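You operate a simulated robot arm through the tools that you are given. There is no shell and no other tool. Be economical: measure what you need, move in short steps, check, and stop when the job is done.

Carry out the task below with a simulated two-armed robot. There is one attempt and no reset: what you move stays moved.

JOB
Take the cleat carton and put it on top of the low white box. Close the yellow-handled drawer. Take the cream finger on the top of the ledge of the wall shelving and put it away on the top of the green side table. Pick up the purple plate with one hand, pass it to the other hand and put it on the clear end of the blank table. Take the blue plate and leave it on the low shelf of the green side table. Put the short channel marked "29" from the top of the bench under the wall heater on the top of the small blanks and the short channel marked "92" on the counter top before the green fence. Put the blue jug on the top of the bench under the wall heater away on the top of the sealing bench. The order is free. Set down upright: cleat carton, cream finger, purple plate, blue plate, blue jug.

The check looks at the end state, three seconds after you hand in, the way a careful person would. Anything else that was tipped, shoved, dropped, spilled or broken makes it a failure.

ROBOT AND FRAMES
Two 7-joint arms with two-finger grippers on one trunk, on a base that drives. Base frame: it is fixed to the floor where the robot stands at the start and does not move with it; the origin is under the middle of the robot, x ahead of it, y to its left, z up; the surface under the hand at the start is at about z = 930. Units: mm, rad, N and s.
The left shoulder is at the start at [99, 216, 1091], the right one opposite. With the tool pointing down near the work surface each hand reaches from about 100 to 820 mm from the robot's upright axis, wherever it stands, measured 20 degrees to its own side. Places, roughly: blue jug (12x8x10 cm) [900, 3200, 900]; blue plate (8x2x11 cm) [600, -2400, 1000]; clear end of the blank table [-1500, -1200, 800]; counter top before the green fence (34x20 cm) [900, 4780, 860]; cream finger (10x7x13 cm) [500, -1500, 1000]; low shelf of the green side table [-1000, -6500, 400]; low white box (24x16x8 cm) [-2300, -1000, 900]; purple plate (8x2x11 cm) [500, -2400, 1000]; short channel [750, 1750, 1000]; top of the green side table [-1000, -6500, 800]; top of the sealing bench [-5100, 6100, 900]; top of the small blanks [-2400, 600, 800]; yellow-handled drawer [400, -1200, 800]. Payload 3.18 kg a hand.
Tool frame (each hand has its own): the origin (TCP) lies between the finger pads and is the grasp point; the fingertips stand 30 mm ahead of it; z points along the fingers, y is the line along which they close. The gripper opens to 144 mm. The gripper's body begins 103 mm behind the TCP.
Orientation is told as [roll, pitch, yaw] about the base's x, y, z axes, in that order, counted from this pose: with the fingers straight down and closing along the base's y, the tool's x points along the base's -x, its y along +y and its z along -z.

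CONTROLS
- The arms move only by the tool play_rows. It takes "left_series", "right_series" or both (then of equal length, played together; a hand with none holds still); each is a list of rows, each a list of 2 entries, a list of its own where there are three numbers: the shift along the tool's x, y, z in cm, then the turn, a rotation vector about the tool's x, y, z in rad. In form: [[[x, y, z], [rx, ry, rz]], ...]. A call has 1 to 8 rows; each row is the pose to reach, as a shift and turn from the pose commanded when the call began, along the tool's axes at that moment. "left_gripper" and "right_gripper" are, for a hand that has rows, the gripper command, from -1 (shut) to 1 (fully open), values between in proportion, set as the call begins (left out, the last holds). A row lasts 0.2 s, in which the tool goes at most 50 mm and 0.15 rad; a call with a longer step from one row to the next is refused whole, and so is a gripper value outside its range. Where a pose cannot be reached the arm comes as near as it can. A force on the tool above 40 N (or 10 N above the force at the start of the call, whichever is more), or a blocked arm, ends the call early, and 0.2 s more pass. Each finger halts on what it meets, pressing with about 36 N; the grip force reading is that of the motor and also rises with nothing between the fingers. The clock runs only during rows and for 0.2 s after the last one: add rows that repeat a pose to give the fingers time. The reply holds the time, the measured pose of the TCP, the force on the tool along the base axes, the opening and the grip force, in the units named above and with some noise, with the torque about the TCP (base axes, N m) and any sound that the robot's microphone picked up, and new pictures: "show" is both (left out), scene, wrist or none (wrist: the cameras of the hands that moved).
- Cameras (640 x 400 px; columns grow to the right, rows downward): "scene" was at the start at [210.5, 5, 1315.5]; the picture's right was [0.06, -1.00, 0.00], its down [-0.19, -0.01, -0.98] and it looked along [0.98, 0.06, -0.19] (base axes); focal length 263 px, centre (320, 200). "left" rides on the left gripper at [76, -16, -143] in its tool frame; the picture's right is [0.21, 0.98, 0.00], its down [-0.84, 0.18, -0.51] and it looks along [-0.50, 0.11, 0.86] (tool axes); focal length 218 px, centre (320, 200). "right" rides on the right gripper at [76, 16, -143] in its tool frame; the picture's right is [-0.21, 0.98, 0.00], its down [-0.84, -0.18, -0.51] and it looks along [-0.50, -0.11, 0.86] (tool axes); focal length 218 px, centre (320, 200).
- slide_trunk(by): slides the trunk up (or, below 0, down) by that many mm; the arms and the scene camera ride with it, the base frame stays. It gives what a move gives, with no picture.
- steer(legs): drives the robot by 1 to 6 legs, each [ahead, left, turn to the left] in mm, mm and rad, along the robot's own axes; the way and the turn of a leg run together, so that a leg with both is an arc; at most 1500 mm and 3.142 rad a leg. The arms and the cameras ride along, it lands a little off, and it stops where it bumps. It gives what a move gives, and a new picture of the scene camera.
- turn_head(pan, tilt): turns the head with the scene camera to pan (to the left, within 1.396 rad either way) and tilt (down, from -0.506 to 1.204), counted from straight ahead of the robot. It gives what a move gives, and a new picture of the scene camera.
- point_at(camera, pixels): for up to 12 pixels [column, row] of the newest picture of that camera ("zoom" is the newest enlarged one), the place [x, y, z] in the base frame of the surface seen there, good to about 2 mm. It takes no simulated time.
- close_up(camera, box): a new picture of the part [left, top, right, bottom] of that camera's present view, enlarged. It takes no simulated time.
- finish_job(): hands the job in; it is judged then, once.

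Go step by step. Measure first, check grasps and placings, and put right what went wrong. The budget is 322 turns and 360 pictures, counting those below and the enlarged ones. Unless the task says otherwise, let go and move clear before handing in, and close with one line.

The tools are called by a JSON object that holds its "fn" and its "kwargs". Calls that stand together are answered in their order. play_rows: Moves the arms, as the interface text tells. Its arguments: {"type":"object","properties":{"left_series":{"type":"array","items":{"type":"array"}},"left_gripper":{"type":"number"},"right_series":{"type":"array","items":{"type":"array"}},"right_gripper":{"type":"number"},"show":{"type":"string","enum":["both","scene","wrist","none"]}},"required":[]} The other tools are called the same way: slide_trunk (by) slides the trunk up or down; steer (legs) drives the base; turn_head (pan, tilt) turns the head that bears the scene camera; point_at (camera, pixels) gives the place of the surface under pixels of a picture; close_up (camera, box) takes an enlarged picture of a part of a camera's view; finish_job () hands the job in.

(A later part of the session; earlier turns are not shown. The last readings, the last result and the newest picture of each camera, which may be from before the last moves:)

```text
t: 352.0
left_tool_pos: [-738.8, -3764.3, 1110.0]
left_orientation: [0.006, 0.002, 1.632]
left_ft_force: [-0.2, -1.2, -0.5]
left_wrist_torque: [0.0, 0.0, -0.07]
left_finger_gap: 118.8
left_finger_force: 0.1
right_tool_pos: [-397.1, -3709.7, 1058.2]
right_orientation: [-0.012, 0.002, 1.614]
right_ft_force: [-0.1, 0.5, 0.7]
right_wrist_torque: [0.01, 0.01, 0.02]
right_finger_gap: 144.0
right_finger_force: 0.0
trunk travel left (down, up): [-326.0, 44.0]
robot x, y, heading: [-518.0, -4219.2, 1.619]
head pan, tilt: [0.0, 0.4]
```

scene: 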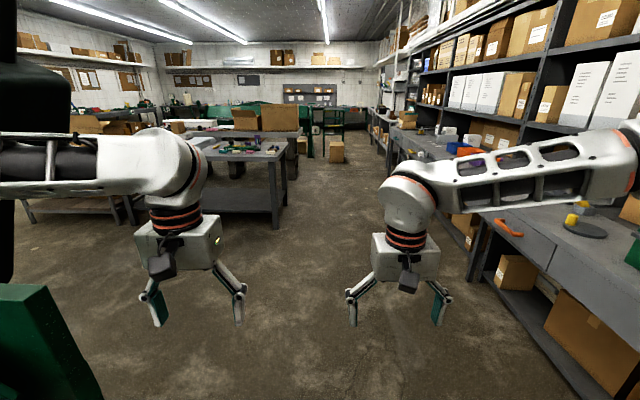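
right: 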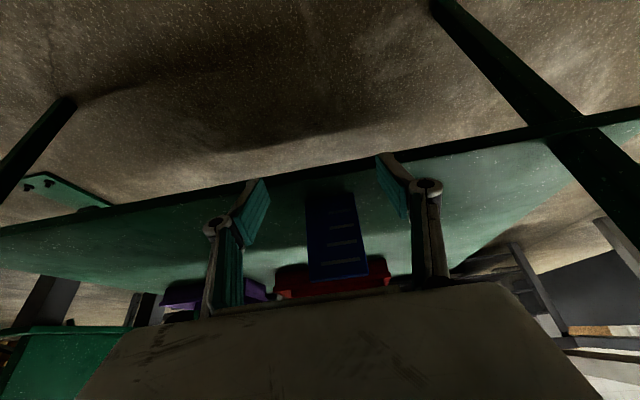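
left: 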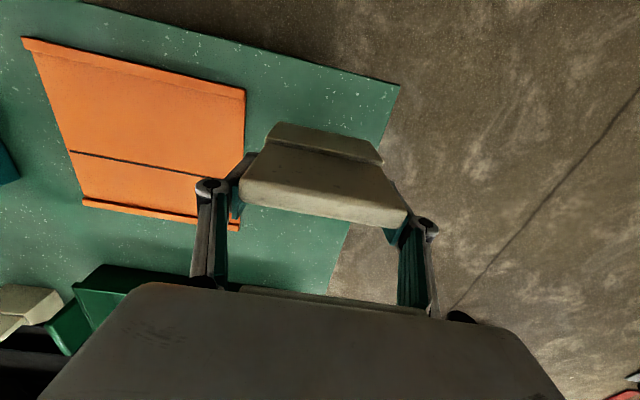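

{"fn": "point_at", "kwargs": {"camera": "scene", "pixels": [[336, 162], [320, 155], [300, 150], [370, 150], [345, 130], [395, 160], [285, 215]]}}

{"fn": "steer", "kwargs": {"legs": [[0, -60, -0.048], [1450, 0, 0], [1450, 0, 0], [1300, 0, 0]]}}

```text
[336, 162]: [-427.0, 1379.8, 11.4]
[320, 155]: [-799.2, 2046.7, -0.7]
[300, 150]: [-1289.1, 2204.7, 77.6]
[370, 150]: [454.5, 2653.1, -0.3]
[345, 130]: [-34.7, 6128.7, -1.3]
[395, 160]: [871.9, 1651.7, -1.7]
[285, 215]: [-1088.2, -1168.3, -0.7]
```

```text
t: 373.0
left_tool_pos: [-617.9, 458.0, 1111.0]
left_orientation: [0.004, 0.0, 1.587]
left_ft_force: [-1.1, 1.8, 0.5]
left_wrist_torque: [0.01, -0.02, -0.01]
left_finger_gap: 118.7
left_finger_force: 0.1
right_tool_pos: [-272.8, 497.5, 1058.7]
right_orientation: [-0.012, 0.001, 1.568]
right_ft_force: [0.7, -0.2, 0.2]
right_wrist_torque: [-0.04, 0.0, 0.0]
right_finger_gap: 143.9
right_finger_force: 0.0
trunk travel left (down, up): [-326.0, 44.0]
robot x, y, heading: [-413.5, -11.4, 1.571]
head pan, tilt: [0.0, 0.4]
```

scene: 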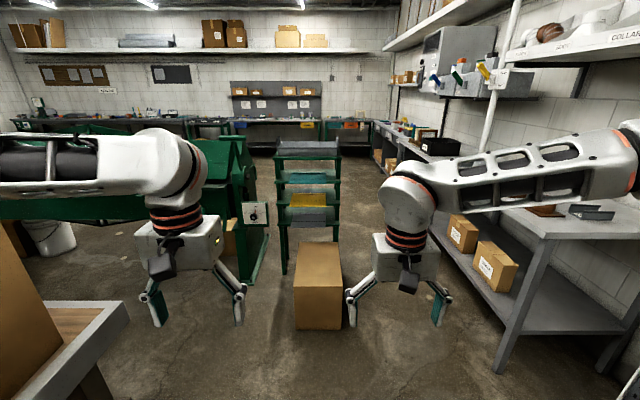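

The floor carton is ahead at (318,285) and the heater bench on the right with channels at (545,210) and (590,212). Measuring.

{"fn": "point_at", "kwargs": {"camera": "scene", "pixels": [[342, 325], [342, 272], [545, 232], [545, 210], [592, 212], [475, 195], [497, 370], [440, 160], [335, 240], [430, 175]]}}

{"fn": "turn_head", "kwargs": {"pan": -0.7, "tilt": 0.35}}

```text
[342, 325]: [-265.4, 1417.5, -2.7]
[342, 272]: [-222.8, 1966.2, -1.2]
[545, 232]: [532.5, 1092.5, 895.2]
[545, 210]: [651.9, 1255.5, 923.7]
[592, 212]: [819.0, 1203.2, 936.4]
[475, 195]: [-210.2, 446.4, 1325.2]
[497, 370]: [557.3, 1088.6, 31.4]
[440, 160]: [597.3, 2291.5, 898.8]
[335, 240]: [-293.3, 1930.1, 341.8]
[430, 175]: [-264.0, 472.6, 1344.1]
```

```text
t: 374.1
left_tool_pos: [-616.4, 457.7, 1111.0]
left_orientation: [0.006, 0.0, 1.586]
left_ft_force: [0.1, 0.1, -0.6]
left_wrist_torque: [0.01, -0.01, 0.0]
left_finger_gap: 118.9
left_finger_force: 0.1
right_tool_pos: [-273.4, 495.9, 1058.2]
right_orientation: [-0.011, 0.001, 1.568]
right_ft_force: [1.0, 0.4, -0.2]
right_wrist_torque: [-0.01, 0.06, 0.02]
right_finger_gap: 143.7
right_finger_force: 0.1
trunk travel left (down, up): [-326.0, 44.0]
robot x, y, heading: [-416.7, -6.8, 1.569]
head pan, tilt: [-0.7, 0.351]
```

scene: 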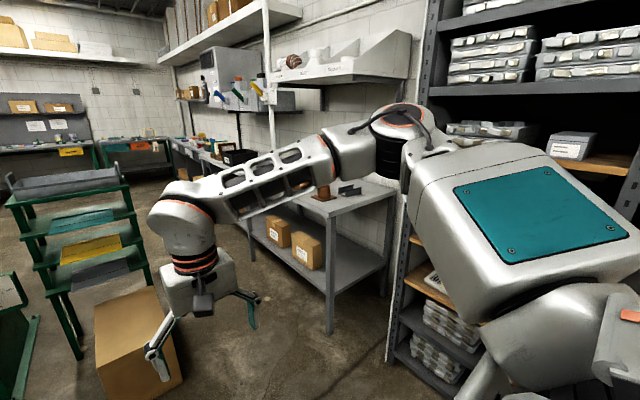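

The bench front is x≈540 from y≈1090 on; the floor carton leaves a ~760 mm lane. I'll turn to face +x at about [-80,850] and look at the bench top.

{"fn": "steer", "kwargs": {"legs": [[800, 0, 0], [0, -300, 0], [0, 0, -1.57]]}}

{"fn": "turn_head", "kwargs": {"pan": 0.6, "tilt": 0.45}}

```text
t: 384.9
left_tool_pos: [340.1, 995.0, 1110.6]
left_orientation: [0.005, 0.003, 0.041]
left_ft_force: [-0.3, 0.2, -0.4]
left_wrist_torque: [0.01, 0.01, 0.01]
left_finger_gap: 119.1
left_finger_force: 0.0
right_tool_pos: [387.8, 653.6, 1058.0]
right_orientation: [-0.013, 0.001, 0.024]
right_ft_force: [-0.5, 0.5, -0.3]
right_wrist_torque: [0.04, -0.02, -0.01]
right_finger_gap: 143.9
right_finger_force: 0.0
trunk travel left (down, up): [-326.0, 44.0]
robot x, y, heading: [-121.3, 780.7, 0.033]
head pan, tilt: [-0.7, 0.351]
```

scene: 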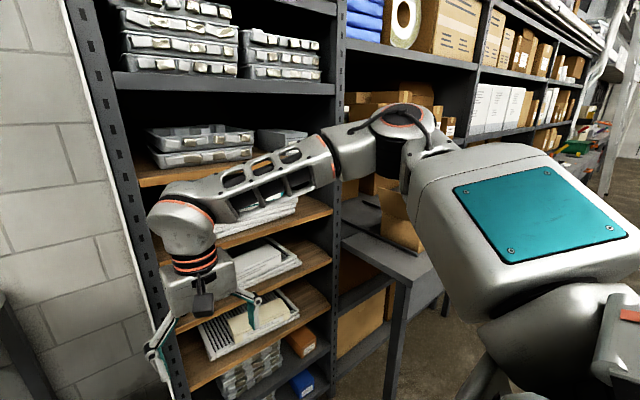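

```text
t: 386.4
left_tool_pos: [339.4, 994.6, 1110.6]
left_orientation: [0.005, 0.002, 0.041]
left_ft_force: [0.7, 0.3, -0.5]
left_wrist_torque: [-0.03, -0.01, 0.02]
left_finger_gap: 118.9
left_finger_force: 0.0
right_tool_pos: [387.0, 654.3, 1057.9]
right_orientation: [-0.014, 0.0, 0.025]
right_ft_force: [-0.3, 0.2, 0.4]
right_wrist_torque: [-0.02, -0.01, -0.01]
right_finger_gap: 144.0
right_finger_force: 0.0
trunk travel left (down, up): [-326.0, 44.0]
robot x, y, heading: [-118.1, 782.4, 0.028]
head pan, tilt: [0.6, 0.45]
```

scene: 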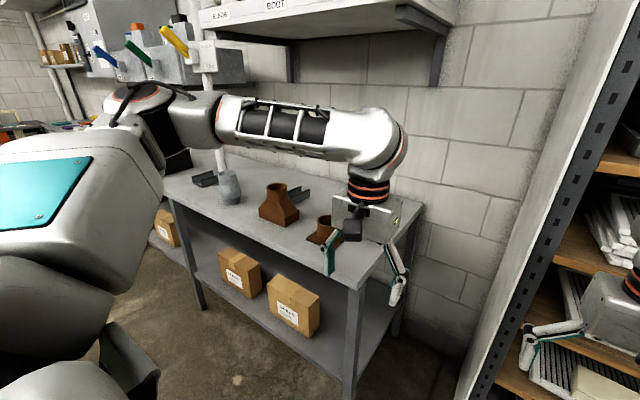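

Two dark channels appear at (205,180) and (298,190) among the brown fittings. Zooming and measuring.

{"fn": "close_up", "kwargs": {"camera": "scene", "box": [170, 140, 350, 260]}}

{"fn": "point_at", "kwargs": {"camera": "scene", "pixels": [[205, 180], [195, 178], [216, 178], [230, 190], [298, 192], [290, 186], [308, 192], [278, 210], [320, 232], [300, 265], [400, 215], [180, 215]]}}

```text
3.33 times, centred on (260, 200) of scene
```

zoom: 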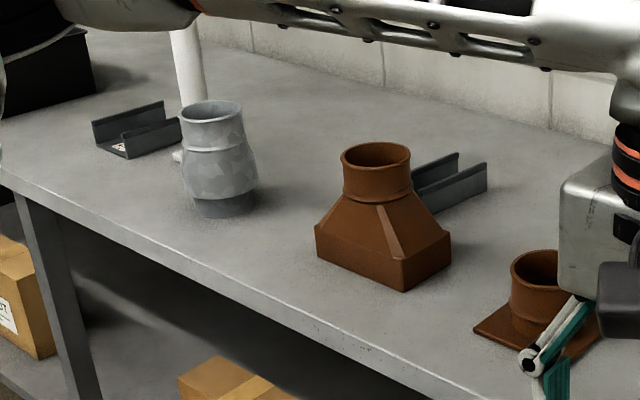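

```text
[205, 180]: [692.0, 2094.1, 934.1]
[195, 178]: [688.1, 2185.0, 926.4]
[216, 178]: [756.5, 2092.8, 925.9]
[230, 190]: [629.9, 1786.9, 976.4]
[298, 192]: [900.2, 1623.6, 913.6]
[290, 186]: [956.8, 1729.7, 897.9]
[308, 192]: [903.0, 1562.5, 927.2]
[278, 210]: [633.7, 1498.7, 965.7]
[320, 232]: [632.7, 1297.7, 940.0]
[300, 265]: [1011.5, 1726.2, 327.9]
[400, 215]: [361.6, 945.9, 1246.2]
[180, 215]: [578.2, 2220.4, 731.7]
```

Channel A is near [700,2130,~930] (with a sticker), B near [900,1600]. Moving into the lane in front of the bench to read them.

{"fn": "steer", "kwargs": {"legs": [[240, 0, -0.028], [0, 800, 0]]}}

{"fn": "turn_head", "kwargs": {"pan": 0.2, "tilt": 0.6}}

```text
t: 395.2
left_tool_pos: [584.0, 1791.8, 1109.7]
left_orientation: [0.005, 0.0, 0.014]
left_ft_force: [0.1, -0.2, 0.2]
left_wrist_torque: [-0.02, 0.01, -0.02]
left_finger_gap: 118.9
left_finger_force: 0.2
right_tool_pos: [622.9, 1449.6, 1058.1]
right_orientation: [-0.013, 0.002, -0.003]
right_ft_force: [-0.5, 0.5, -0.2]
right_wrist_torque: [-0.01, -0.03, 0.01]
right_finger_gap: 143.8
right_finger_force: 0.0
trunk travel left (down, up): [-326.0, 44.0]
robot x, y, heading: [118.8, 1593.2, 0.001]
head pan, tilt: [0.6, 0.45]
```

scene: 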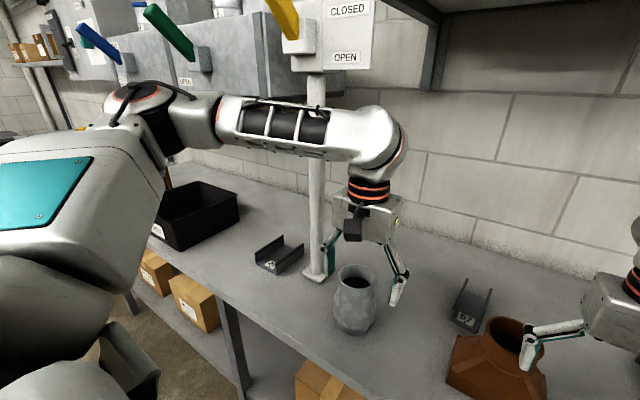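

```text
t: 396.1
left_tool_pos: [584.2, 1792.3, 1111.7]
left_orientation: [0.005, 0.001, 0.014]
left_ft_force: [0.6, 0.2, -0.1]
left_wrist_torque: [0.03, 0.0, -0.02]
left_finger_gap: 118.8
left_finger_force: 0.0
right_tool_pos: [622.7, 1449.5, 1057.3]
right_orientation: [-0.013, 0.001, -0.002]
right_ft_force: [0.0, 0.6, -0.8]
right_wrist_torque: [0.02, 0.02, 0.01]
right_finger_gap: 144.2
right_finger_force: 0.0
trunk travel left (down, up): [-326.0, 44.0]
robot x, y, heading: [123.4, 1588.5, -0.001]
head pan, tilt: [0.201, 0.6]
```

scene: 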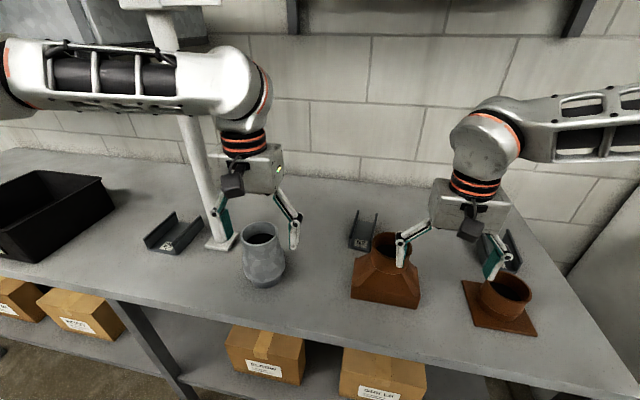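

Three channels: (173,235), (363,230), (505,250). Reading their stickers.

{"fn": "close_up", "kwargs": {"camera": "scene", "box": [135, 200, 215, 260]}}

{"fn": "close_up", "kwargs": {"camera": "scene", "box": [335, 200, 405, 260]}}

{"fn": "close_up", "kwargs": {"camera": "scene", "box": [460, 210, 540, 290]}}

```text
6.67 times, centred on (175, 230) of scene
```

zoom: 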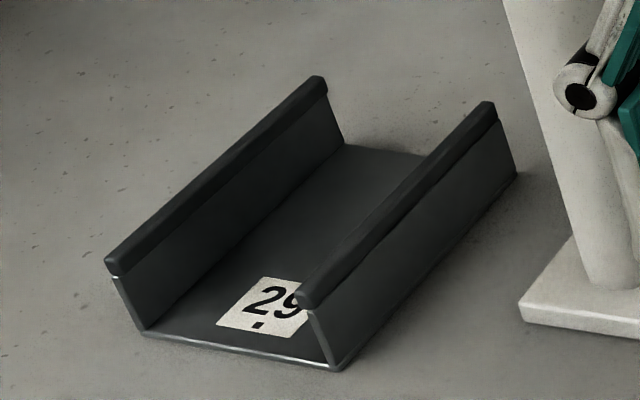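

```text
6.67 times, centred on (370, 230) of scene
```

zoom: 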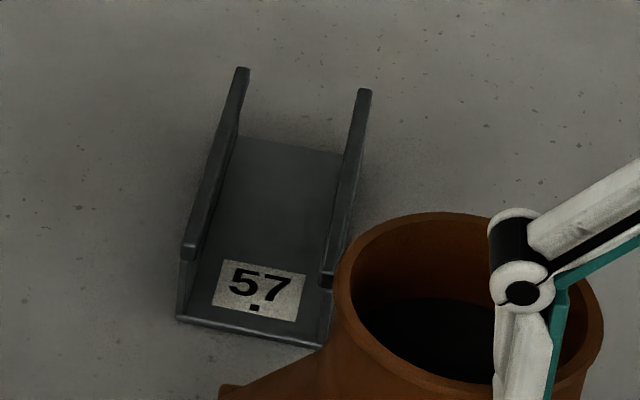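

```text
5.00 times, centred on (500, 250) of scene
```

zoom: 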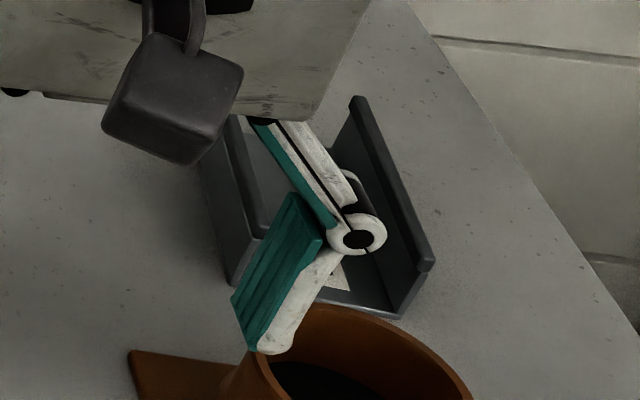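

A reads "29" and B "57"; C is hidden by the finger. I'll move the right hand aside and measure A.

{"fn": "point_at", "kwargs": {"camera": "scene", "pixels": [[146, 241], [178, 249], [173, 213], [203, 220], [154, 253], [184, 257], [170, 240], [190, 228], [225, 243], [262, 230], [85, 240]]}}

{"fn": "play_rows", "kwargs": {"right_series": [[[3, 3, -1], [0, 0, 0]], [[6, 6, -1], [0, 0, 0]], [[9, 9, -1], [0, 0, 0]]], "show": "none"}}

{"fn": "close_up", "kwargs": {"camera": "scene", "box": [450, 200, 550, 290]}}

```text
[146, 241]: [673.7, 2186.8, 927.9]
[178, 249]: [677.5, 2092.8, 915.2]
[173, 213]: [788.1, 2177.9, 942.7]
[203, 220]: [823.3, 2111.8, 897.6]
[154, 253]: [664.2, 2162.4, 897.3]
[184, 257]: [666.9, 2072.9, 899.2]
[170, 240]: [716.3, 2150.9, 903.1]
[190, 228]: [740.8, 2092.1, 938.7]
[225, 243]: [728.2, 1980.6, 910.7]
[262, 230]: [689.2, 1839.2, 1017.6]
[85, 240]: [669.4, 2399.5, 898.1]
```

```text
t: 396.9
left_tool_pos: [583.3, 1793.9, 1110.0]
left_orientation: [0.005, 0.001, 0.017]
left_ft_force: [-0.4, 0.5, 0.0]
left_wrist_torque: [-0.02, 0.01, -0.03]
left_finger_gap: 118.7
left_finger_force: 0.0
right_tool_pos: [532.6, 1541.2, 1066.9]
right_orientation: [-0.015, 0.0, -0.004]
right_ft_force: [-0.6, 1.2, -0.1]
right_wrist_torque: [-0.01, -0.02, 0.01]
right_finger_gap: 143.9
right_finger_force: 0.0
trunk travel left (down, up): [-326.0, 44.0]
robot x, y, heading: [120.6, 1589.2, -0.001]
head pan, tilt: [0.201, 0.6]
```

```text
4.44 times, centred on (500, 245) of scene
```

zoom: 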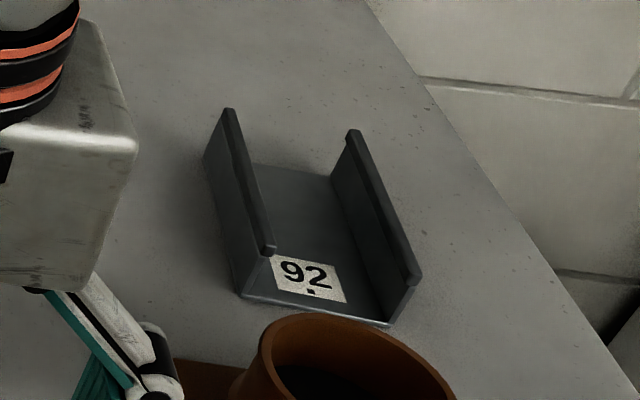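

C is "92". Measuring its corners.

{"fn": "point_at", "kwargs": {"camera": "zoom", "pixels": [[266, 248], [230, 114], [412, 278], [354, 135], [248, 293], [388, 322], [310, 210], [300, 190], [385, 200], [248, 180], [300, 330], [460, 300]]}}

```text
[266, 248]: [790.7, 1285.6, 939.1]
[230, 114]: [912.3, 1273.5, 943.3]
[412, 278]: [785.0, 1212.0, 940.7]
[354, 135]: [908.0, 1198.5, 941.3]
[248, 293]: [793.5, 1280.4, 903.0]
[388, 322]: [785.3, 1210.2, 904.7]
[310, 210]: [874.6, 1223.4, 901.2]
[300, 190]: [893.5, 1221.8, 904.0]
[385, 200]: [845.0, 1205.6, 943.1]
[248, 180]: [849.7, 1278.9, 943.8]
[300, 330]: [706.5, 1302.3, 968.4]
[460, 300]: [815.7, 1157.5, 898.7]
```

"92" (C): centre ≈[849,1242], ~125×80 mm, walls to 943, axis yawed about -0.1. I'll sidestep right 200 and bring the right hand above it.

{"fn": "steer", "kwargs": {"legs": [[0, -200, 0]]}}

{"fn": "play_rows", "kwargs": {"right_series": [[[-4.2, -1, 0], [0, 0, 0.02]], [[-8.4, -2, 0], [0, 0, 0.04]], [[-12.6, -3.5, 0], [0, 0, 0.06]], [[-16.8, -5, 0], [0, 0, 0.08]], [[-21, -6.5, 0], [0, 0, 0.1]], [[-25.2, -8, 0], [0, 0, 0.1]], [[-29, -9.2, 0], [0, 0, 0.1]]], "right_gripper": 0.55, "show": "wrist"}}

```text
t: 399.3
left_tool_pos: [583.9, 1589.8, 1109.8]
left_orientation: [0.006, 0.002, 0.014]
left_ft_force: [-0.1, -0.6, -0.5]
left_wrist_torque: [0.03, -0.03, -0.01]
left_finger_gap: 118.8
left_finger_force: 0.0
right_tool_pos: [533.6, 1338.0, 1066.5]
right_orientation: [-0.012, 0.002, -0.004]
right_ft_force: [-0.6, -0.3, 0.3]
right_wrist_torque: [0.01, 0.04, -0.02]
right_finger_gap: 144.1
right_finger_force: 0.1
trunk travel left (down, up): [-326.0, 44.0]
robot x, y, heading: [117.9, 1388.9, -0.003]
head pan, tilt: [0.201, 0.6]
```

scene: 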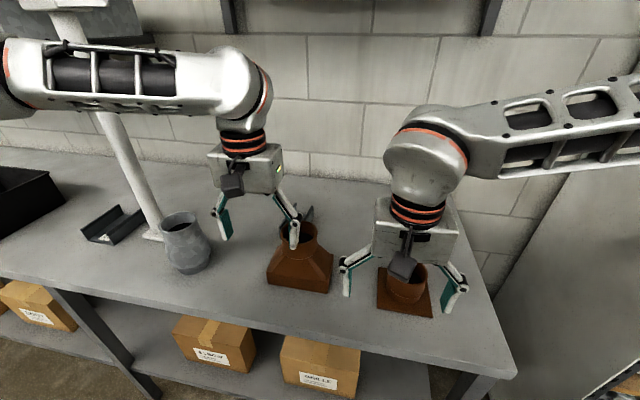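

```text
t: 400.9
left_tool_pos: [584.7, 1590.2, 1110.3]
left_orientation: [0.005, 0.002, 0.015]
left_ft_force: [-0.2, -0.9, 0.2]
left_wrist_torque: [0.02, 0.02, -0.01]
left_finger_gap: 118.9
left_finger_force: 0.1
right_tool_pos: [812.4, 1247.6, 1063.8]
right_orientation: [-0.012, 0.0, -0.104]
right_ft_force: [-0.5, -0.3, 0.0]
right_wrist_torque: [-0.03, -0.02, 0.01]
right_finger_gap: 111.8
right_finger_force: 0.1
right hand out of reach, approached as far as the arm can: row 7
trunk travel left (down, up): [-326.0, 44.0]
robot x, y, heading: [121.4, 1387.4, 0.003]
head pan, tilt: [0.201, 0.6]
```

right: 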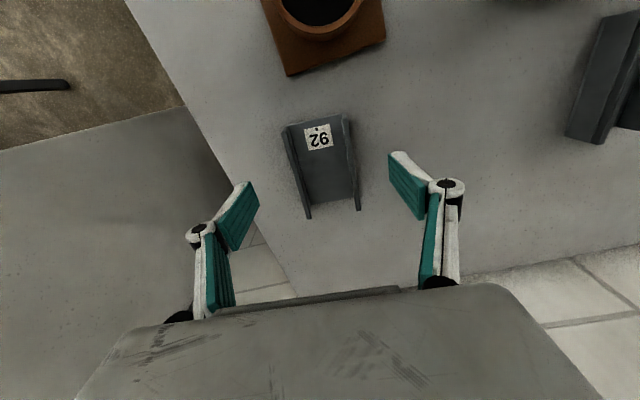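

Above "92" already. Lowering the trunk 90 for reach and measuring the channel in the wrist view.

{"fn": "point_at", "kwargs": {"camera": "right", "pixels": [[287, 130], [345, 118], [306, 212], [358, 205], [296, 170], [352, 160], [322, 180]]}}

{"fn": "slide_trunk", "kwargs": {"by": -90}}

{"fn": "play_rows", "kwargs": {"right_series": [[[-1, 0, 0], [-0.012, 0, 0]], [[-2.5, 0, 0], [-0.012, 0, 0]], [[-2.5, 0, 0], [-0.012, 0, 0]]], "show": "wrist"}}

```text
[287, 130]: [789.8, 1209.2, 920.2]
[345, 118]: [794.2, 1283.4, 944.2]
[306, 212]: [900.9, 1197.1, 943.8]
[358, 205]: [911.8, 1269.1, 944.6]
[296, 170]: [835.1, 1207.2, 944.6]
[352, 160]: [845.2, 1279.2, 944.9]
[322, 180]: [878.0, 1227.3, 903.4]
```

```text
t: 402.1
left_tool_pos: [583.3, 1589.3, 1022.3]
left_orientation: [0.004, 0.0, 0.013]
left_ft_force: [0.0, 0.2, 0.4]
left_wrist_torque: [0.02, -0.03, -0.03]
left_finger_gap: 118.7
left_finger_force: 0.1
right_tool_pos: [812.6, 1249.2, 979.4]
right_orientation: [-0.013, -0.004, -0.106]
right_ft_force: [-1.4, -0.4, 0.0]
right_wrist_torque: [-0.03, -0.02, 0.01]
right_finger_gap: 111.9
right_finger_force: 0.0
trunk travel left (down, up): [-236.0, 134.0]
robot x, y, heading: [114.8, 1390.4, 0.001]
head pan, tilt: [0.201, 0.6]
```

```text
t: 402.9
left_tool_pos: [585.0, 1589.4, 1020.2]
left_orientation: [0.005, 0.002, 0.014]
left_ft_force: [-0.1, -0.9, 0.0]
left_wrist_torque: [0.01, 0.05, -0.01]
left_finger_gap: 118.6
left_finger_force: 0.0
right_tool_pos: [836.9, 1245.3, 976.2]
right_orientation: [-0.001, 0.0, -0.108]
right_ft_force: [-0.7, 0.5, -0.2]
right_wrist_torque: [0.01, -0.02, 0.01]
right_finger_gap: 111.8
right_finger_force: 0.1
trunk travel left (down, up): [-236.0, 134.0]
robot x, y, heading: [119.3, 1388.8, -0.008]
head pan, tilt: [0.201, 0.6]
```

right: 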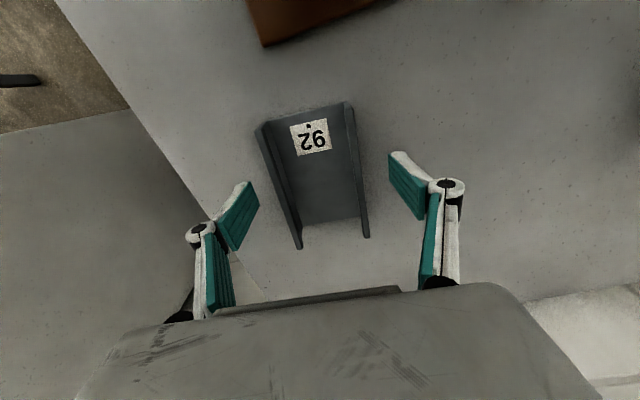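

Centred. Lowering 44 mm to TCP≈932 and closing.

{"fn": "play_rows", "kwargs": {"right_series": [[[0, -0.1, 1.5], [0, 0, 0]], [[0, -0.1, 3], [0, 0, 0]], [[0, -0.1, 4.2], [0, 0, 0]], [[0, -0.1, 4.2], [0, 0, 0]]], "show": "none"}}

{"fn": "play_rows", "kwargs": {"right_series": [[[0, 0, 0], [0, 0, 0]], [[0, 0, 0], [0, 0, 0]], [[0, 0, 0], [0, 0, 0]], [[0, 0, 0], [0, 0, 0]]], "right_gripper": -1, "show": "wrist"}}

```text
t: 403.9
left_tool_pos: [584.5, 1590.2, 1020.6]
left_orientation: [0.006, 0.002, 0.014]
left_ft_force: [-0.3, 0.0, -0.3]
left_wrist_torque: [0.0, 0.02, 0.03]
left_finger_gap: 118.6
left_finger_force: 0.1
right_tool_pos: [837.7, 1243.6, 935.5]
right_orientation: [-0.001, 0.0, -0.105]
right_ft_force: [0.4, -0.5, 0.0]
right_wrist_torque: [0.01, -0.03, 0.0]
right_finger_gap: 111.7
right_finger_force: 0.1
trunk travel left (down, up): [-236.0, 134.0]
robot x, y, heading: [117.1, 1389.7, -0.002]
head pan, tilt: [0.201, 0.6]
```

```text
t: 404.9
left_tool_pos: [584.4, 1589.2, 1020.6]
left_orientation: [0.006, 0.003, 0.015]
left_ft_force: [0.1, 0.6, 0.3]
left_wrist_torque: [-0.01, -0.04, 0.02]
left_finger_gap: 118.8
left_finger_force: 0.0
right_tool_pos: [837.0, 1244.5, 936.1]
right_orientation: [0.0, 0.0, -0.104]
right_ft_force: [0.1, -0.3, 0.6]
right_wrist_torque: [-0.07, 0.06, 0.04]
right_finger_gap: 79.2
right_finger_force: 35.5
trunk travel left (down, up): [-236.0, 134.0]
robot x, y, heading: [120.9, 1390.1, -0.003]
head pan, tilt: [0.201, 0.6]
```

right: 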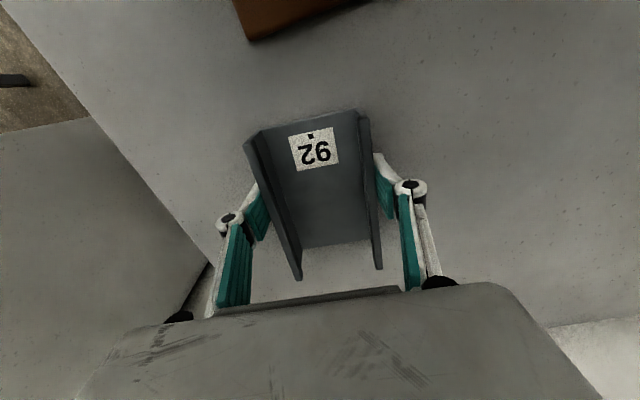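

Held at 79 mm. Lifting with trunk and arm, then retracting above the fittings.

{"fn": "slide_trunk", "kwargs": {"by": 100}}

{"fn": "play_rows", "kwargs": {"right_series": [[[0, 0, -3], [0, 0, 0]], [[3, 0, -5], [0, 0, -0.03]], [[7, 0, -5], [0, 0, -0.06]], [[11, -1, -5], [0, 0, -0.1]], [[15, -2, -5], [0, 0, -0.1]], [[19, -3, -5], [0, 0, -0.1]], [[23, -4, -5], [0, 0, -0.1]], [[27, -5, -5], [0, 0, -0.1]]], "show": "both"}}

```text
t: 406.2
left_tool_pos: [584.9, 1589.6, 1119.2]
left_orientation: [0.006, 0.002, 0.013]
left_ft_force: [0.8, 0.4, -0.1]
left_wrist_torque: [0.0, 0.03, 0.01]
left_finger_gap: 119.0
left_finger_force: 0.0
right_tool_pos: [836.6, 1244.1, 1061.0]
right_orientation: [0.003, -0.04, -0.109]
right_ft_force: [-0.1, -0.2, -1.5]
right_wrist_torque: [0.04, 0.02, 0.04]
right_finger_gap: 79.2
right_finger_force: 36.3
trunk travel left (down, up): [-336.0, 34.0]
robot x, y, heading: [120.5, 1387.8, 0.003]
head pan, tilt: [0.201, 0.6]
```

```text
t: 408.0
left_tool_pos: [583.8, 1588.4, 1121.0]
left_orientation: [0.005, 0.002, 0.014]
left_ft_force: [0.0, -0.9, 0.6]
left_wrist_torque: [0.03, 0.02, -0.01]
left_finger_gap: 118.8
left_finger_force: 0.0
right_tool_pos: [560.9, 1223.5, 1102.5]
right_orientation: [0.0, -0.041, -0.007]
right_ft_force: [-0.4, -0.8, -1.2]
right_wrist_torque: [0.04, 0.0, -0.01]
right_finger_gap: 79.3
right_finger_force: 36.3
right hand out of reach, approached as far as the arm can: row 1
trunk travel left (down, up): [-336.0, 34.0]
robot x, y, heading: [119.8, 1388.8, -0.005]
head pan, tilt: [0.201, 0.6]
```

scene: 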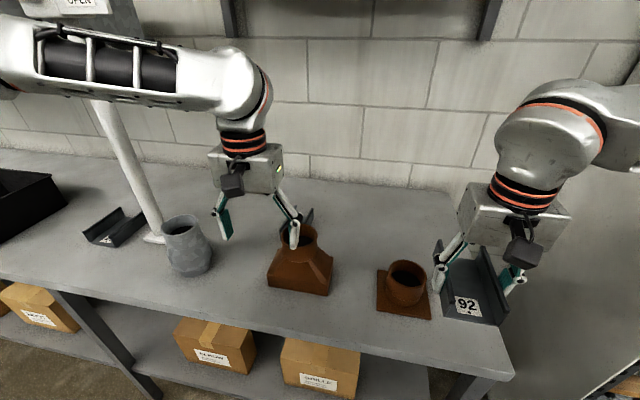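
right: 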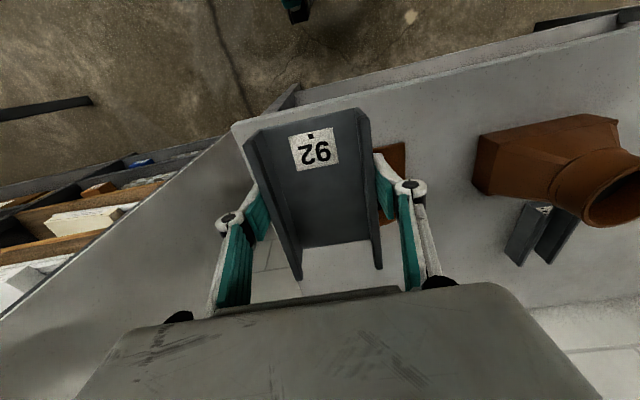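

"92" is clear. Sidestepping left 560 to bring the left hand to "29" (staying short of the pole at [728,1980]).

{"fn": "steer", "kwargs": {"legs": [[0, 560, 0.005]]}}

{"fn": "close_up", "kwargs": {"camera": "left", "box": [0, 0, 640, 400]}}

```text
t: 413.4
left_tool_pos: [579.2, 2154.2, 1120.3]
left_orientation: [0.006, 0.002, 0.028]
left_ft_force: [0.5, 0.3, 0.5]
left_wrist_torque: [-0.04, 0.02, 0.03]
left_finger_gap: 119.1
left_finger_force: 0.1
right_tool_pos: [561.6, 1788.2, 1101.1]
right_orientation: [0.001, -0.04, 0.009]
right_ft_force: [-0.2, -1.3, -1.8]
right_wrist_torque: [0.01, 0.01, -0.02]
right_finger_gap: 79.4
right_finger_force: 36.5
trunk travel left (down, up): [-336.0, 34.0]
robot x, y, heading: [116.8, 1947.1, 0.008]
head pan, tilt: [0.201, 0.6]
```

scene: 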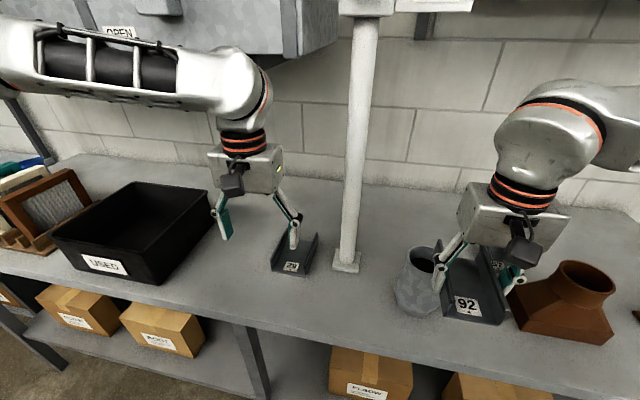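

```text
1.00 times, centred on (320, 200) of left (not enlarged: the box is as wide or as high as the picture)
```

zoom: 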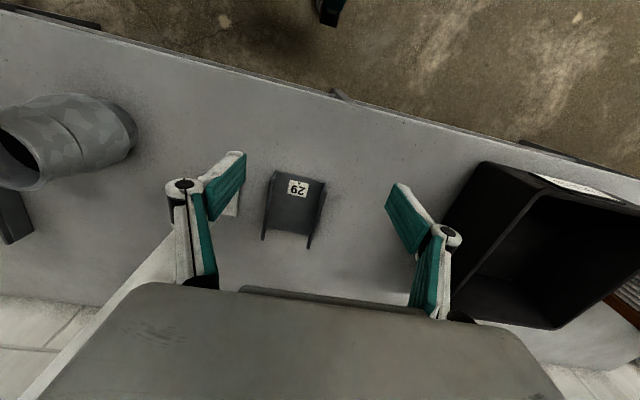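

{"fn": "point_at", "kwargs": {"camera": "zoom", "pixels": [[272, 173], [323, 183], [264, 237], [310, 246], [268, 205], [318, 215], [293, 205], [225, 205], [445, 220]]}}

```text
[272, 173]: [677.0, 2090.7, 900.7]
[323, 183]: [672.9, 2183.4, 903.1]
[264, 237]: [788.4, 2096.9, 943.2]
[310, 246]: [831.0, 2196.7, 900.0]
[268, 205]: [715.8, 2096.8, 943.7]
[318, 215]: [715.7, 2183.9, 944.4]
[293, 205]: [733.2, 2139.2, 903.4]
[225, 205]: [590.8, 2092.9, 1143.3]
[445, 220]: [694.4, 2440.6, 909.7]
```

"29": centre ≈[730,2139], axis along x, walls to 944. The galvanised fitting sits under my right hand, so I'll keep the trunk and lower only the left arm.

{"fn": "play_rows", "kwargs": {"left_series": [[[-3.7, -0.4, 0], [0, 0, 0.014]], [[-7.4, -0.8, 0], [0, 0, 0.028]], [[-11.1, -1.2, 1], [0, 0, 0.028]], [[-14.9, -1.1, 3], [0, 0, 0.028]], [[-14.9, -1.1, 7], [0, 0, 0.028]], [[-14.9, -1.1, 11], [0, 0, 0.028]], [[-14.9, -1.1, 14], [0, 0, 0.028]], [[-14.9, -1.1, 14], [0, 0, 0.028]]], "left_gripper": 0.65, "show": "wrist"}}

```text
t: 415.2
left_tool_pos: [726.1, 2147.9, 983.0]
left_orientation: [0.005, -0.001, 0.0]
left_ft_force: [0.7, 0.3, 0.1]
left_wrist_torque: [-0.01, -0.05, 0.03]
left_finger_gap: 118.7
left_finger_force: 0.0
right_tool_pos: [559.1, 1787.5, 1100.6]
right_orientation: [-0.001, -0.043, 0.008]
right_ft_force: [-0.3, -0.1, -1.5]
right_wrist_torque: [0.02, -0.04, -0.01]
right_finger_gap: 79.2
right_finger_force: 36.2
trunk travel left (down, up): [-336.0, 34.0]
robot x, y, heading: [115.3, 1946.0, 0.01]
head pan, tilt: [0.201, 0.6]
```

left: 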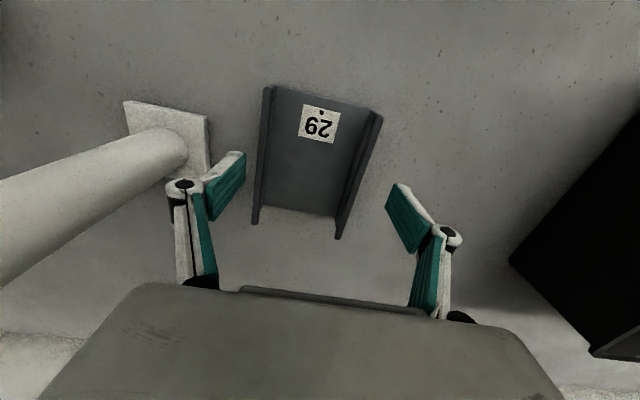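

{"fn": "point_at", "kwargs": {"camera": "left", "pixels": [[266, 90], [379, 118], [256, 218], [340, 232], [260, 160], [362, 170], [215, 120]]}}

```text
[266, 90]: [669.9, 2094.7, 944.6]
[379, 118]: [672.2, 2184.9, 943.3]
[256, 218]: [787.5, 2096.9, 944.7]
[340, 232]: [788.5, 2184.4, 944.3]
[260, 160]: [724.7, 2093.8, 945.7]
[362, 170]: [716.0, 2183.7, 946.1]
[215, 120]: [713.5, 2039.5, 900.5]
```

Centre y≈2139.5; shifting 8 mm and lowering to 936, then closing.

{"fn": "play_rows", "kwargs": {"left_series": [[[-0.2, -0.84, 0.5], [0, 0, 0]], [[-0.2, -0.84, 2.2], [0, 0, 0]], [[-0.2, -0.84, 3.8], [0, 0, 0]], [[-0.2, -0.84, 4.7], [0, 0, 0]], [[-0.2, -0.84, 4.7], [0, 0, 0]]], "show": "none"}}

{"fn": "play_rows", "kwargs": {"left_series": [[[0, 0, 0], [0, 0, 0]], [[0, 0, 0], [0, 0, 0]], [[0, 0, 0], [0, 0, 0]], [[0, 0, 0], [0, 0, 0]]], "left_gripper": -1, "show": "wrist"}}

```text
t: 416.4
left_tool_pos: [729.3, 2138.1, 934.2]
left_orientation: [0.005, 0.003, 0.0]
left_ft_force: [0.0, 0.2, 0.0]
left_wrist_torque: [0.0, -0.01, -0.01]
left_finger_gap: 118.7
left_finger_force: 0.1
right_tool_pos: [560.2, 1788.0, 1100.5]
right_orientation: [0.0, -0.041, 0.009]
right_ft_force: [-0.5, 0.2, -1.5]
right_wrist_torque: [0.01, 0.02, 0.0]
right_finger_gap: 79.1
right_finger_force: 36.5
trunk travel left (down, up): [-336.0, 34.0]
robot x, y, heading: [114.3, 1946.3, 0.018]
head pan, tilt: [0.201, 0.6]
```

```text
t: 417.4
left_tool_pos: [730.2, 2139.7, 933.8]
left_orientation: [0.004, 0.002, -0.001]
left_ft_force: [0.4, 0.1, 3.3]
left_wrist_torque: [0.22, -0.03, -0.08]
left_finger_gap: 95.5
left_finger_force: 36.1
right_tool_pos: [561.8, 1788.1, 1101.0]
right_orientation: [0.0, -0.04, 0.007]
right_ft_force: [0.1, -0.2, -0.8]
right_wrist_torque: [0.0, 0.05, -0.01]
right_finger_gap: 79.2
right_finger_force: 36.1
trunk travel left (down, up): [-336.0, 34.0]
robot x, y, heading: [117.7, 1948.4, 0.011]
head pan, tilt: [0.201, 0.6]
```

left: 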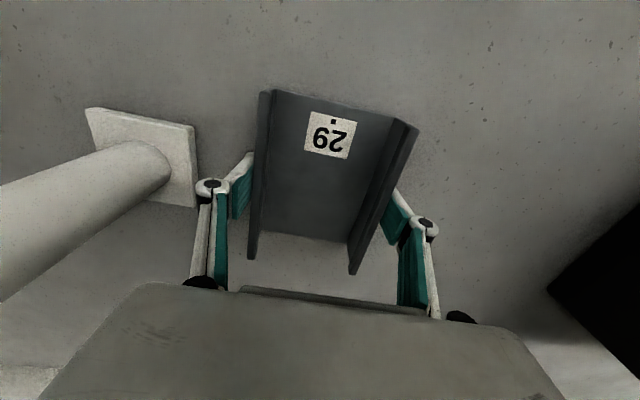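

"29" gripped (95.5 mm). Lifting and retracting.

{"fn": "play_rows", "kwargs": {"left_series": [[[0, 0, -4], [0, 0, 0]], [[0, 0, -8], [0, 0, 0]], [[0, 0, -12], [0, 0, 0]], [[3, 0, -15], [0, 0, 0]], [[7, 0, -16], [0, 0, 0]], [[11, 0, -16], [0, 0, 0]], [[15, 0, -16], [0, 0, 0]], [[19, 0, -16], [0, 0, 0]]], "show": "scene"}}

```text
t: 419.2
left_tool_pos: [537.2, 2139.8, 1092.8]
left_orientation: [0.004, 0.001, 0.0]
left_ft_force: [0.1, -0.1, -1.7]
left_wrist_torque: [-0.03, -0.06, -0.04]
left_finger_gap: 95.4
left_finger_force: 36.1
right_tool_pos: [560.6, 1787.6, 1100.0]
right_orientation: [0.001, -0.042, 0.008]
right_ft_force: [-0.2, 0.3, -1.6]
right_wrist_torque: [0.01, 0.03, -0.03]
right_finger_gap: 79.0
right_finger_force: 36.1
trunk travel left (down, up): [-336.0, 34.0]
robot x, y, heading: [114.9, 1947.4, 0.01]
head pan, tilt: [0.201, 0.6]
```

scene: 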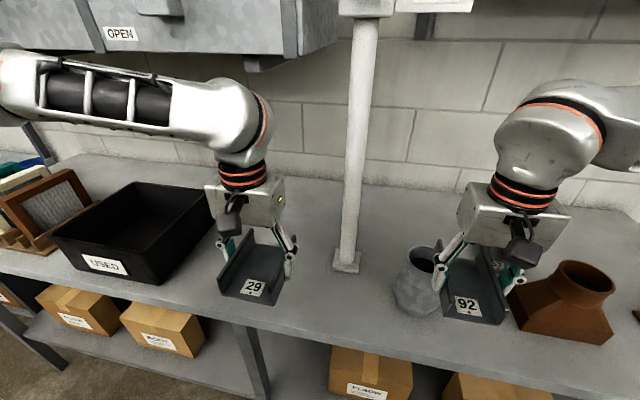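

Both channels held. Looking north along the lane before sidestepping on.

{"fn": "turn_head", "kwargs": {"pan": 1.35, "tilt": 0.45}}

```text
t: 420.6
left_tool_pos: [538.4, 2138.6, 1092.4]
left_orientation: [0.005, 0.001, 0.0]
left_ft_force: [-0.4, -0.6, -0.8]
left_wrist_torque: [-0.01, 0.03, -0.01]
left_finger_gap: 95.5
left_finger_force: 36.0
right_tool_pos: [560.8, 1788.5, 1100.1]
right_orientation: [-0.001, -0.041, 0.008]
right_ft_force: [-0.3, 0.3, -1.6]
right_wrist_torque: [-0.02, 0.02, 0.01]
right_finger_gap: 79.4
right_finger_force: 35.8
trunk travel left (down, up): [-336.0, 34.0]
robot x, y, heading: [117.0, 1945.6, 0.008]
head pan, tilt: [1.349, 0.45]
```

scene: 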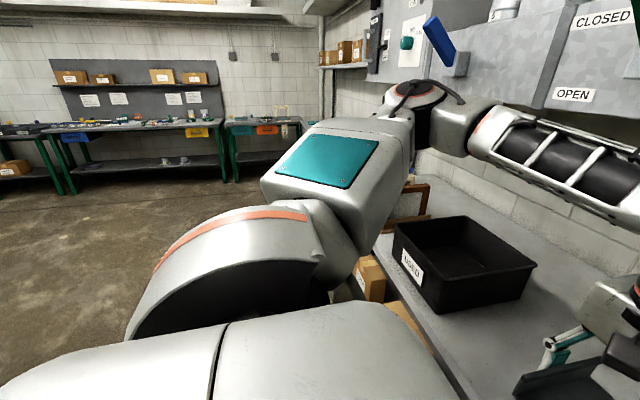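

The heater housing and its levers come close to my left forearm. Measuring both.

{"fn": "point_at", "kwargs": {"camera": "scene", "pixels": [[438, 38], [405, 43], [455, 62], [480, 70], [540, 95], [420, 100], [500, 120], [570, 145], [600, 75], [350, 62], [400, 240], [330, 50]]}}

```text
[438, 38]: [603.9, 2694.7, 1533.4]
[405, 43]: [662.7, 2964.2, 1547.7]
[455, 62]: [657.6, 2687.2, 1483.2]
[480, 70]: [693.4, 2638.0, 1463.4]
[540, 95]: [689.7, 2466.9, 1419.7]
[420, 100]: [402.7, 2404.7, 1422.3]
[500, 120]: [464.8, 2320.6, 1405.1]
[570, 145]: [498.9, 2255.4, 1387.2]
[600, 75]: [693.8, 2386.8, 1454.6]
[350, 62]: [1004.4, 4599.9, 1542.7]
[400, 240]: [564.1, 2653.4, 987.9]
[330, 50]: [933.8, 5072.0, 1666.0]
```

Heater face is x≈690 and the lever tip x≈604 at z≈1530, above/beyond my arm. I'll retract both hands off the bench edge and sidestep north.

{"fn": "play_rows", "kwargs": {"left_series": [[[3, 0, 0], [0, 0, 0]], [[6, 0, 0], [0, 0, 0]], [[9, 0, 0], [0, 0, 0]]], "right_series": [[[3.6, 0, 0], [0, 0.013, 0]], [[7.2, 0, 0], [0, 0.026, 0]], [[11, 0, 0], [0, 0.041, 0]]], "show": "none"}}

{"fn": "steer", "kwargs": {"legs": [[0, 1000, -0.01]]}}

{"fn": "turn_head", "kwargs": {"pan": 0.4, "tilt": 0.5}}

```text
t: 421.4
left_tool_pos: [449.1, 2139.4, 1093.4]
left_orientation: [0.004, 0.0, 0.001]
left_ft_force: [-0.2, -0.3, -0.6]
left_wrist_torque: [0.01, -0.06, -0.01]
left_finger_gap: 95.0
left_finger_force: 35.9
right_tool_pos: [447.5, 1786.8, 1095.9]
right_orientation: [-0.001, -0.002, 0.007]
right_ft_force: [-0.6, -0.7, -1.8]
right_wrist_torque: [0.0, -0.06, 0.01]
right_finger_gap: 79.2
right_finger_force: 36.4
trunk travel left (down, up): [-336.0, 34.0]
robot x, y, heading: [115.9, 1944.1, 0.016]
head pan, tilt: [1.349, 0.45]
```

```text
t: 430.4
left_tool_pos: [440.6, 3126.4, 1093.0]
left_orientation: [0.006, 0.001, -0.007]
left_ft_force: [-0.2, -0.7, -1.6]
left_wrist_torque: [0.0, 0.01, 0.0]
left_finger_gap: 95.4
left_finger_force: 36.0
right_tool_pos: [440.7, 2772.8, 1095.3]
right_orientation: [-0.001, 0.0, 0.001]
right_ft_force: [-0.8, -0.3, -0.6]
right_wrist_torque: [-0.02, 0.05, -0.01]
right_finger_gap: 79.2
right_finger_force: 36.5
trunk travel left (down, up): [-336.0, 34.0]
robot x, y, heading: [106.9, 2933.6, 0.006]
head pan, tilt: [1.349, 0.45]
```

scene: 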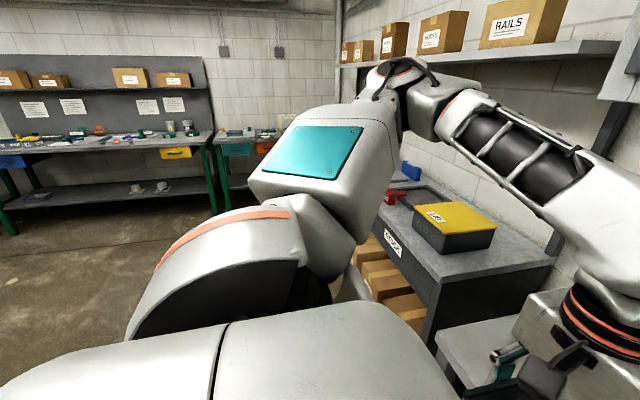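

```text
t: 431.6
left_tool_pos: [441.3, 3125.3, 1093.1]
left_orientation: [0.005, 0.002, -0.009]
left_ft_force: [0.2, -1.1, -1.1]
left_wrist_torque: [-0.01, 0.01, 0.02]
left_finger_gap: 95.3
left_finger_force: 35.8
right_tool_pos: [439.2, 2774.2, 1096.2]
right_orientation: [-0.001, 0.001, 0.002]
right_ft_force: [0.0, 0.5, -1.8]
right_wrist_torque: [0.0, -0.01, 0.01]
right_finger_gap: 79.1
right_finger_force: 35.1
trunk travel left (down, up): [-336.0, 34.0]
robot x, y, heading: [107.3, 2936.1, 0.006]
head pan, tilt: [0.4, 0.499]
```

scene: 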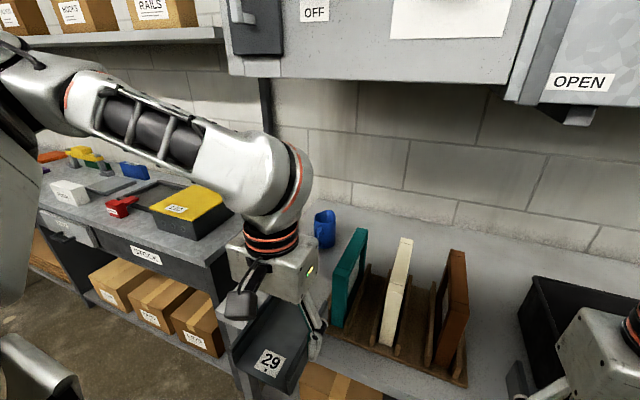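

The blue jug is at (325,229) past the filter rack. Now the counter: checking the next bench's front edge before continuing.

{"fn": "point_at", "kwargs": {"camera": "scene", "pixels": [[325, 228], [318, 216], [334, 214], [210, 262], [120, 240], [50, 215], [190, 200], [80, 160], [65, 190], [300, 330], [345, 265]]}}

{"fn": "turn_head", "kwargs": {"pan": 0.95, "tilt": 0.35}}

```text
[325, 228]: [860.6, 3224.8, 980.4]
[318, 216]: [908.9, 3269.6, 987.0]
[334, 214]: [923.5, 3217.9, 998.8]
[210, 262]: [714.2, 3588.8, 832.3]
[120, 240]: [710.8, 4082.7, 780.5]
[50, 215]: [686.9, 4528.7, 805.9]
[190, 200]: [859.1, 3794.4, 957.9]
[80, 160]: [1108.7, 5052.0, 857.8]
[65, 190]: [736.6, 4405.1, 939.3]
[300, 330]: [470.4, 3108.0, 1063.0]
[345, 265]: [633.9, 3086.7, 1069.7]
```

```text
t: 432.6
left_tool_pos: [442.4, 3125.7, 1093.3]
left_orientation: [0.005, 0.003, -0.007]
left_ft_force: [-0.4, -0.1, -1.2]
left_wrist_torque: [-0.01, 0.0, 0.0]
left_finger_gap: 95.3
left_finger_force: 36.1
right_tool_pos: [439.8, 2772.6, 1096.7]
right_orientation: [0.0, 0.001, 0.002]
right_ft_force: [0.6, 0.7, -1.0]
right_wrist_torque: [0.01, 0.01, 0.01]
right_finger_gap: 79.1
right_finger_force: 36.0
trunk travel left (down, up): [-336.0, 34.0]
robot x, y, heading: [109.8, 2936.7, 0.008]
head pan, tilt: [0.949, 0.351]
```

scene: 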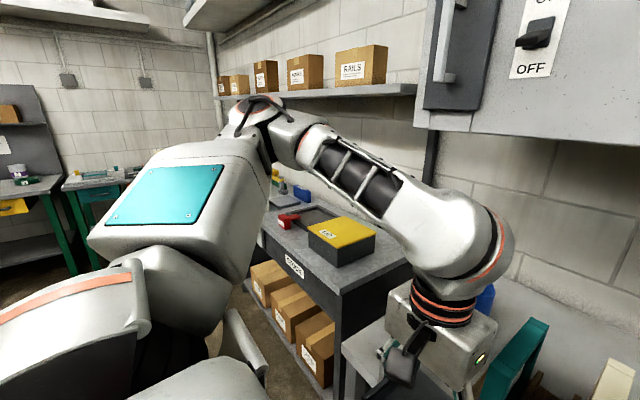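

{"fn": "steer", "kwargs": {"legs": [[0, 1480, 0], [0, 320, 0]]}}

{"fn": "turn_head", "kwargs": {"pan": 0.15, "tilt": 0.5}}

```text
t: 448.6
left_tool_pos: [450.2, 4911.0, 1092.5]
left_orientation: [0.004, 0.003, -0.022]
left_ft_force: [0.6, -0.1, -0.8]
left_wrist_torque: [-0.03, 0.0, 0.0]
left_finger_gap: 95.3
left_finger_force: 35.7
right_tool_pos: [441.9, 4558.9, 1094.6]
right_orientation: [-0.001, 0.0, -0.015]
right_ft_force: [-0.5, -0.5, -1.3]
right_wrist_torque: [0.0, -0.01, 0.0]
right_finger_gap: 79.2
right_finger_force: 36.1
trunk travel left (down, up): [-336.0, 34.0]
robot x, y, heading: [110.8, 4726.3, -0.013]
head pan, tilt: [0.949, 0.351]
```

scene: 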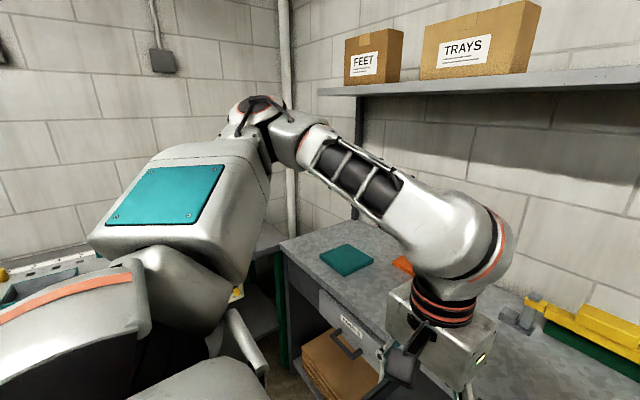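

```text
t: 449.8
left_tool_pos: [450.8, 4910.1, 1093.1]
left_orientation: [0.006, 0.002, -0.025]
left_ft_force: [0.4, -0.1, -1.6]
left_wrist_torque: [-0.02, -0.01, 0.0]
left_finger_gap: 95.4
left_finger_force: 36.3
right_tool_pos: [443.0, 4559.3, 1095.4]
right_orientation: [0.0, 0.001, -0.012]
right_ft_force: [-0.9, 0.3, -1.1]
right_wrist_torque: [-0.04, 0.04, -0.03]
right_finger_gap: 79.4
right_finger_force: 36.1
trunk travel left (down, up): [-336.0, 34.0]
robot x, y, heading: [109.9, 4726.5, -0.007]
head pan, tilt: [0.15, 0.499]
```

scene: 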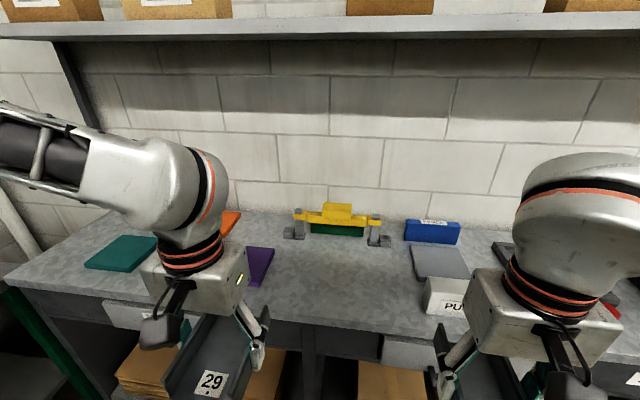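

A green bar with yellow clamp is at (338,222) with open counter in front of it. Zooming and measuring.

{"fn": "close_up", "kwargs": {"camera": "scene", "box": [230, 190, 500, 330]}}

{"fn": "point_at", "kwargs": {"camera": "scene", "pixels": [[312, 230], [363, 232], [338, 233], [290, 232], [380, 240], [270, 262], [415, 262], [425, 290], [340, 280], [340, 318], [330, 245], [455, 265]]}}

```text
2.37 times, centred on (365, 260) of scene
```

zoom: 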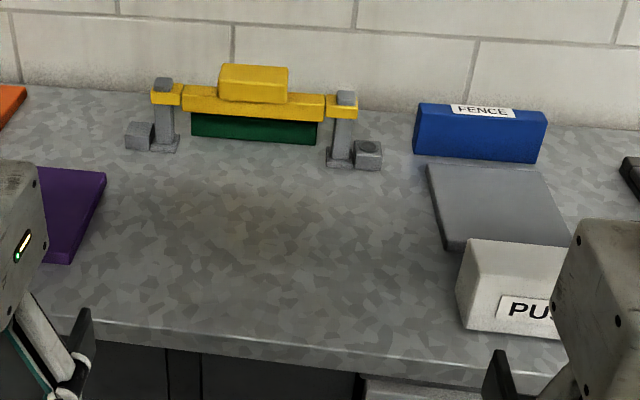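

```text
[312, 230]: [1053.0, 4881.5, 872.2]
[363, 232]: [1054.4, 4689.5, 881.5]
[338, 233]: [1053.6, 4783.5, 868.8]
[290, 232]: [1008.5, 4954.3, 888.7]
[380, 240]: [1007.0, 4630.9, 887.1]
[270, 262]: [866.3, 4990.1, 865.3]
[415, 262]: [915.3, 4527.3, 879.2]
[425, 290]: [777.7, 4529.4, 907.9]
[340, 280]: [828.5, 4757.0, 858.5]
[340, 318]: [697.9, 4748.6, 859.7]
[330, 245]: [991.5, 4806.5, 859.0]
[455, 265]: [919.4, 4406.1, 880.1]
```

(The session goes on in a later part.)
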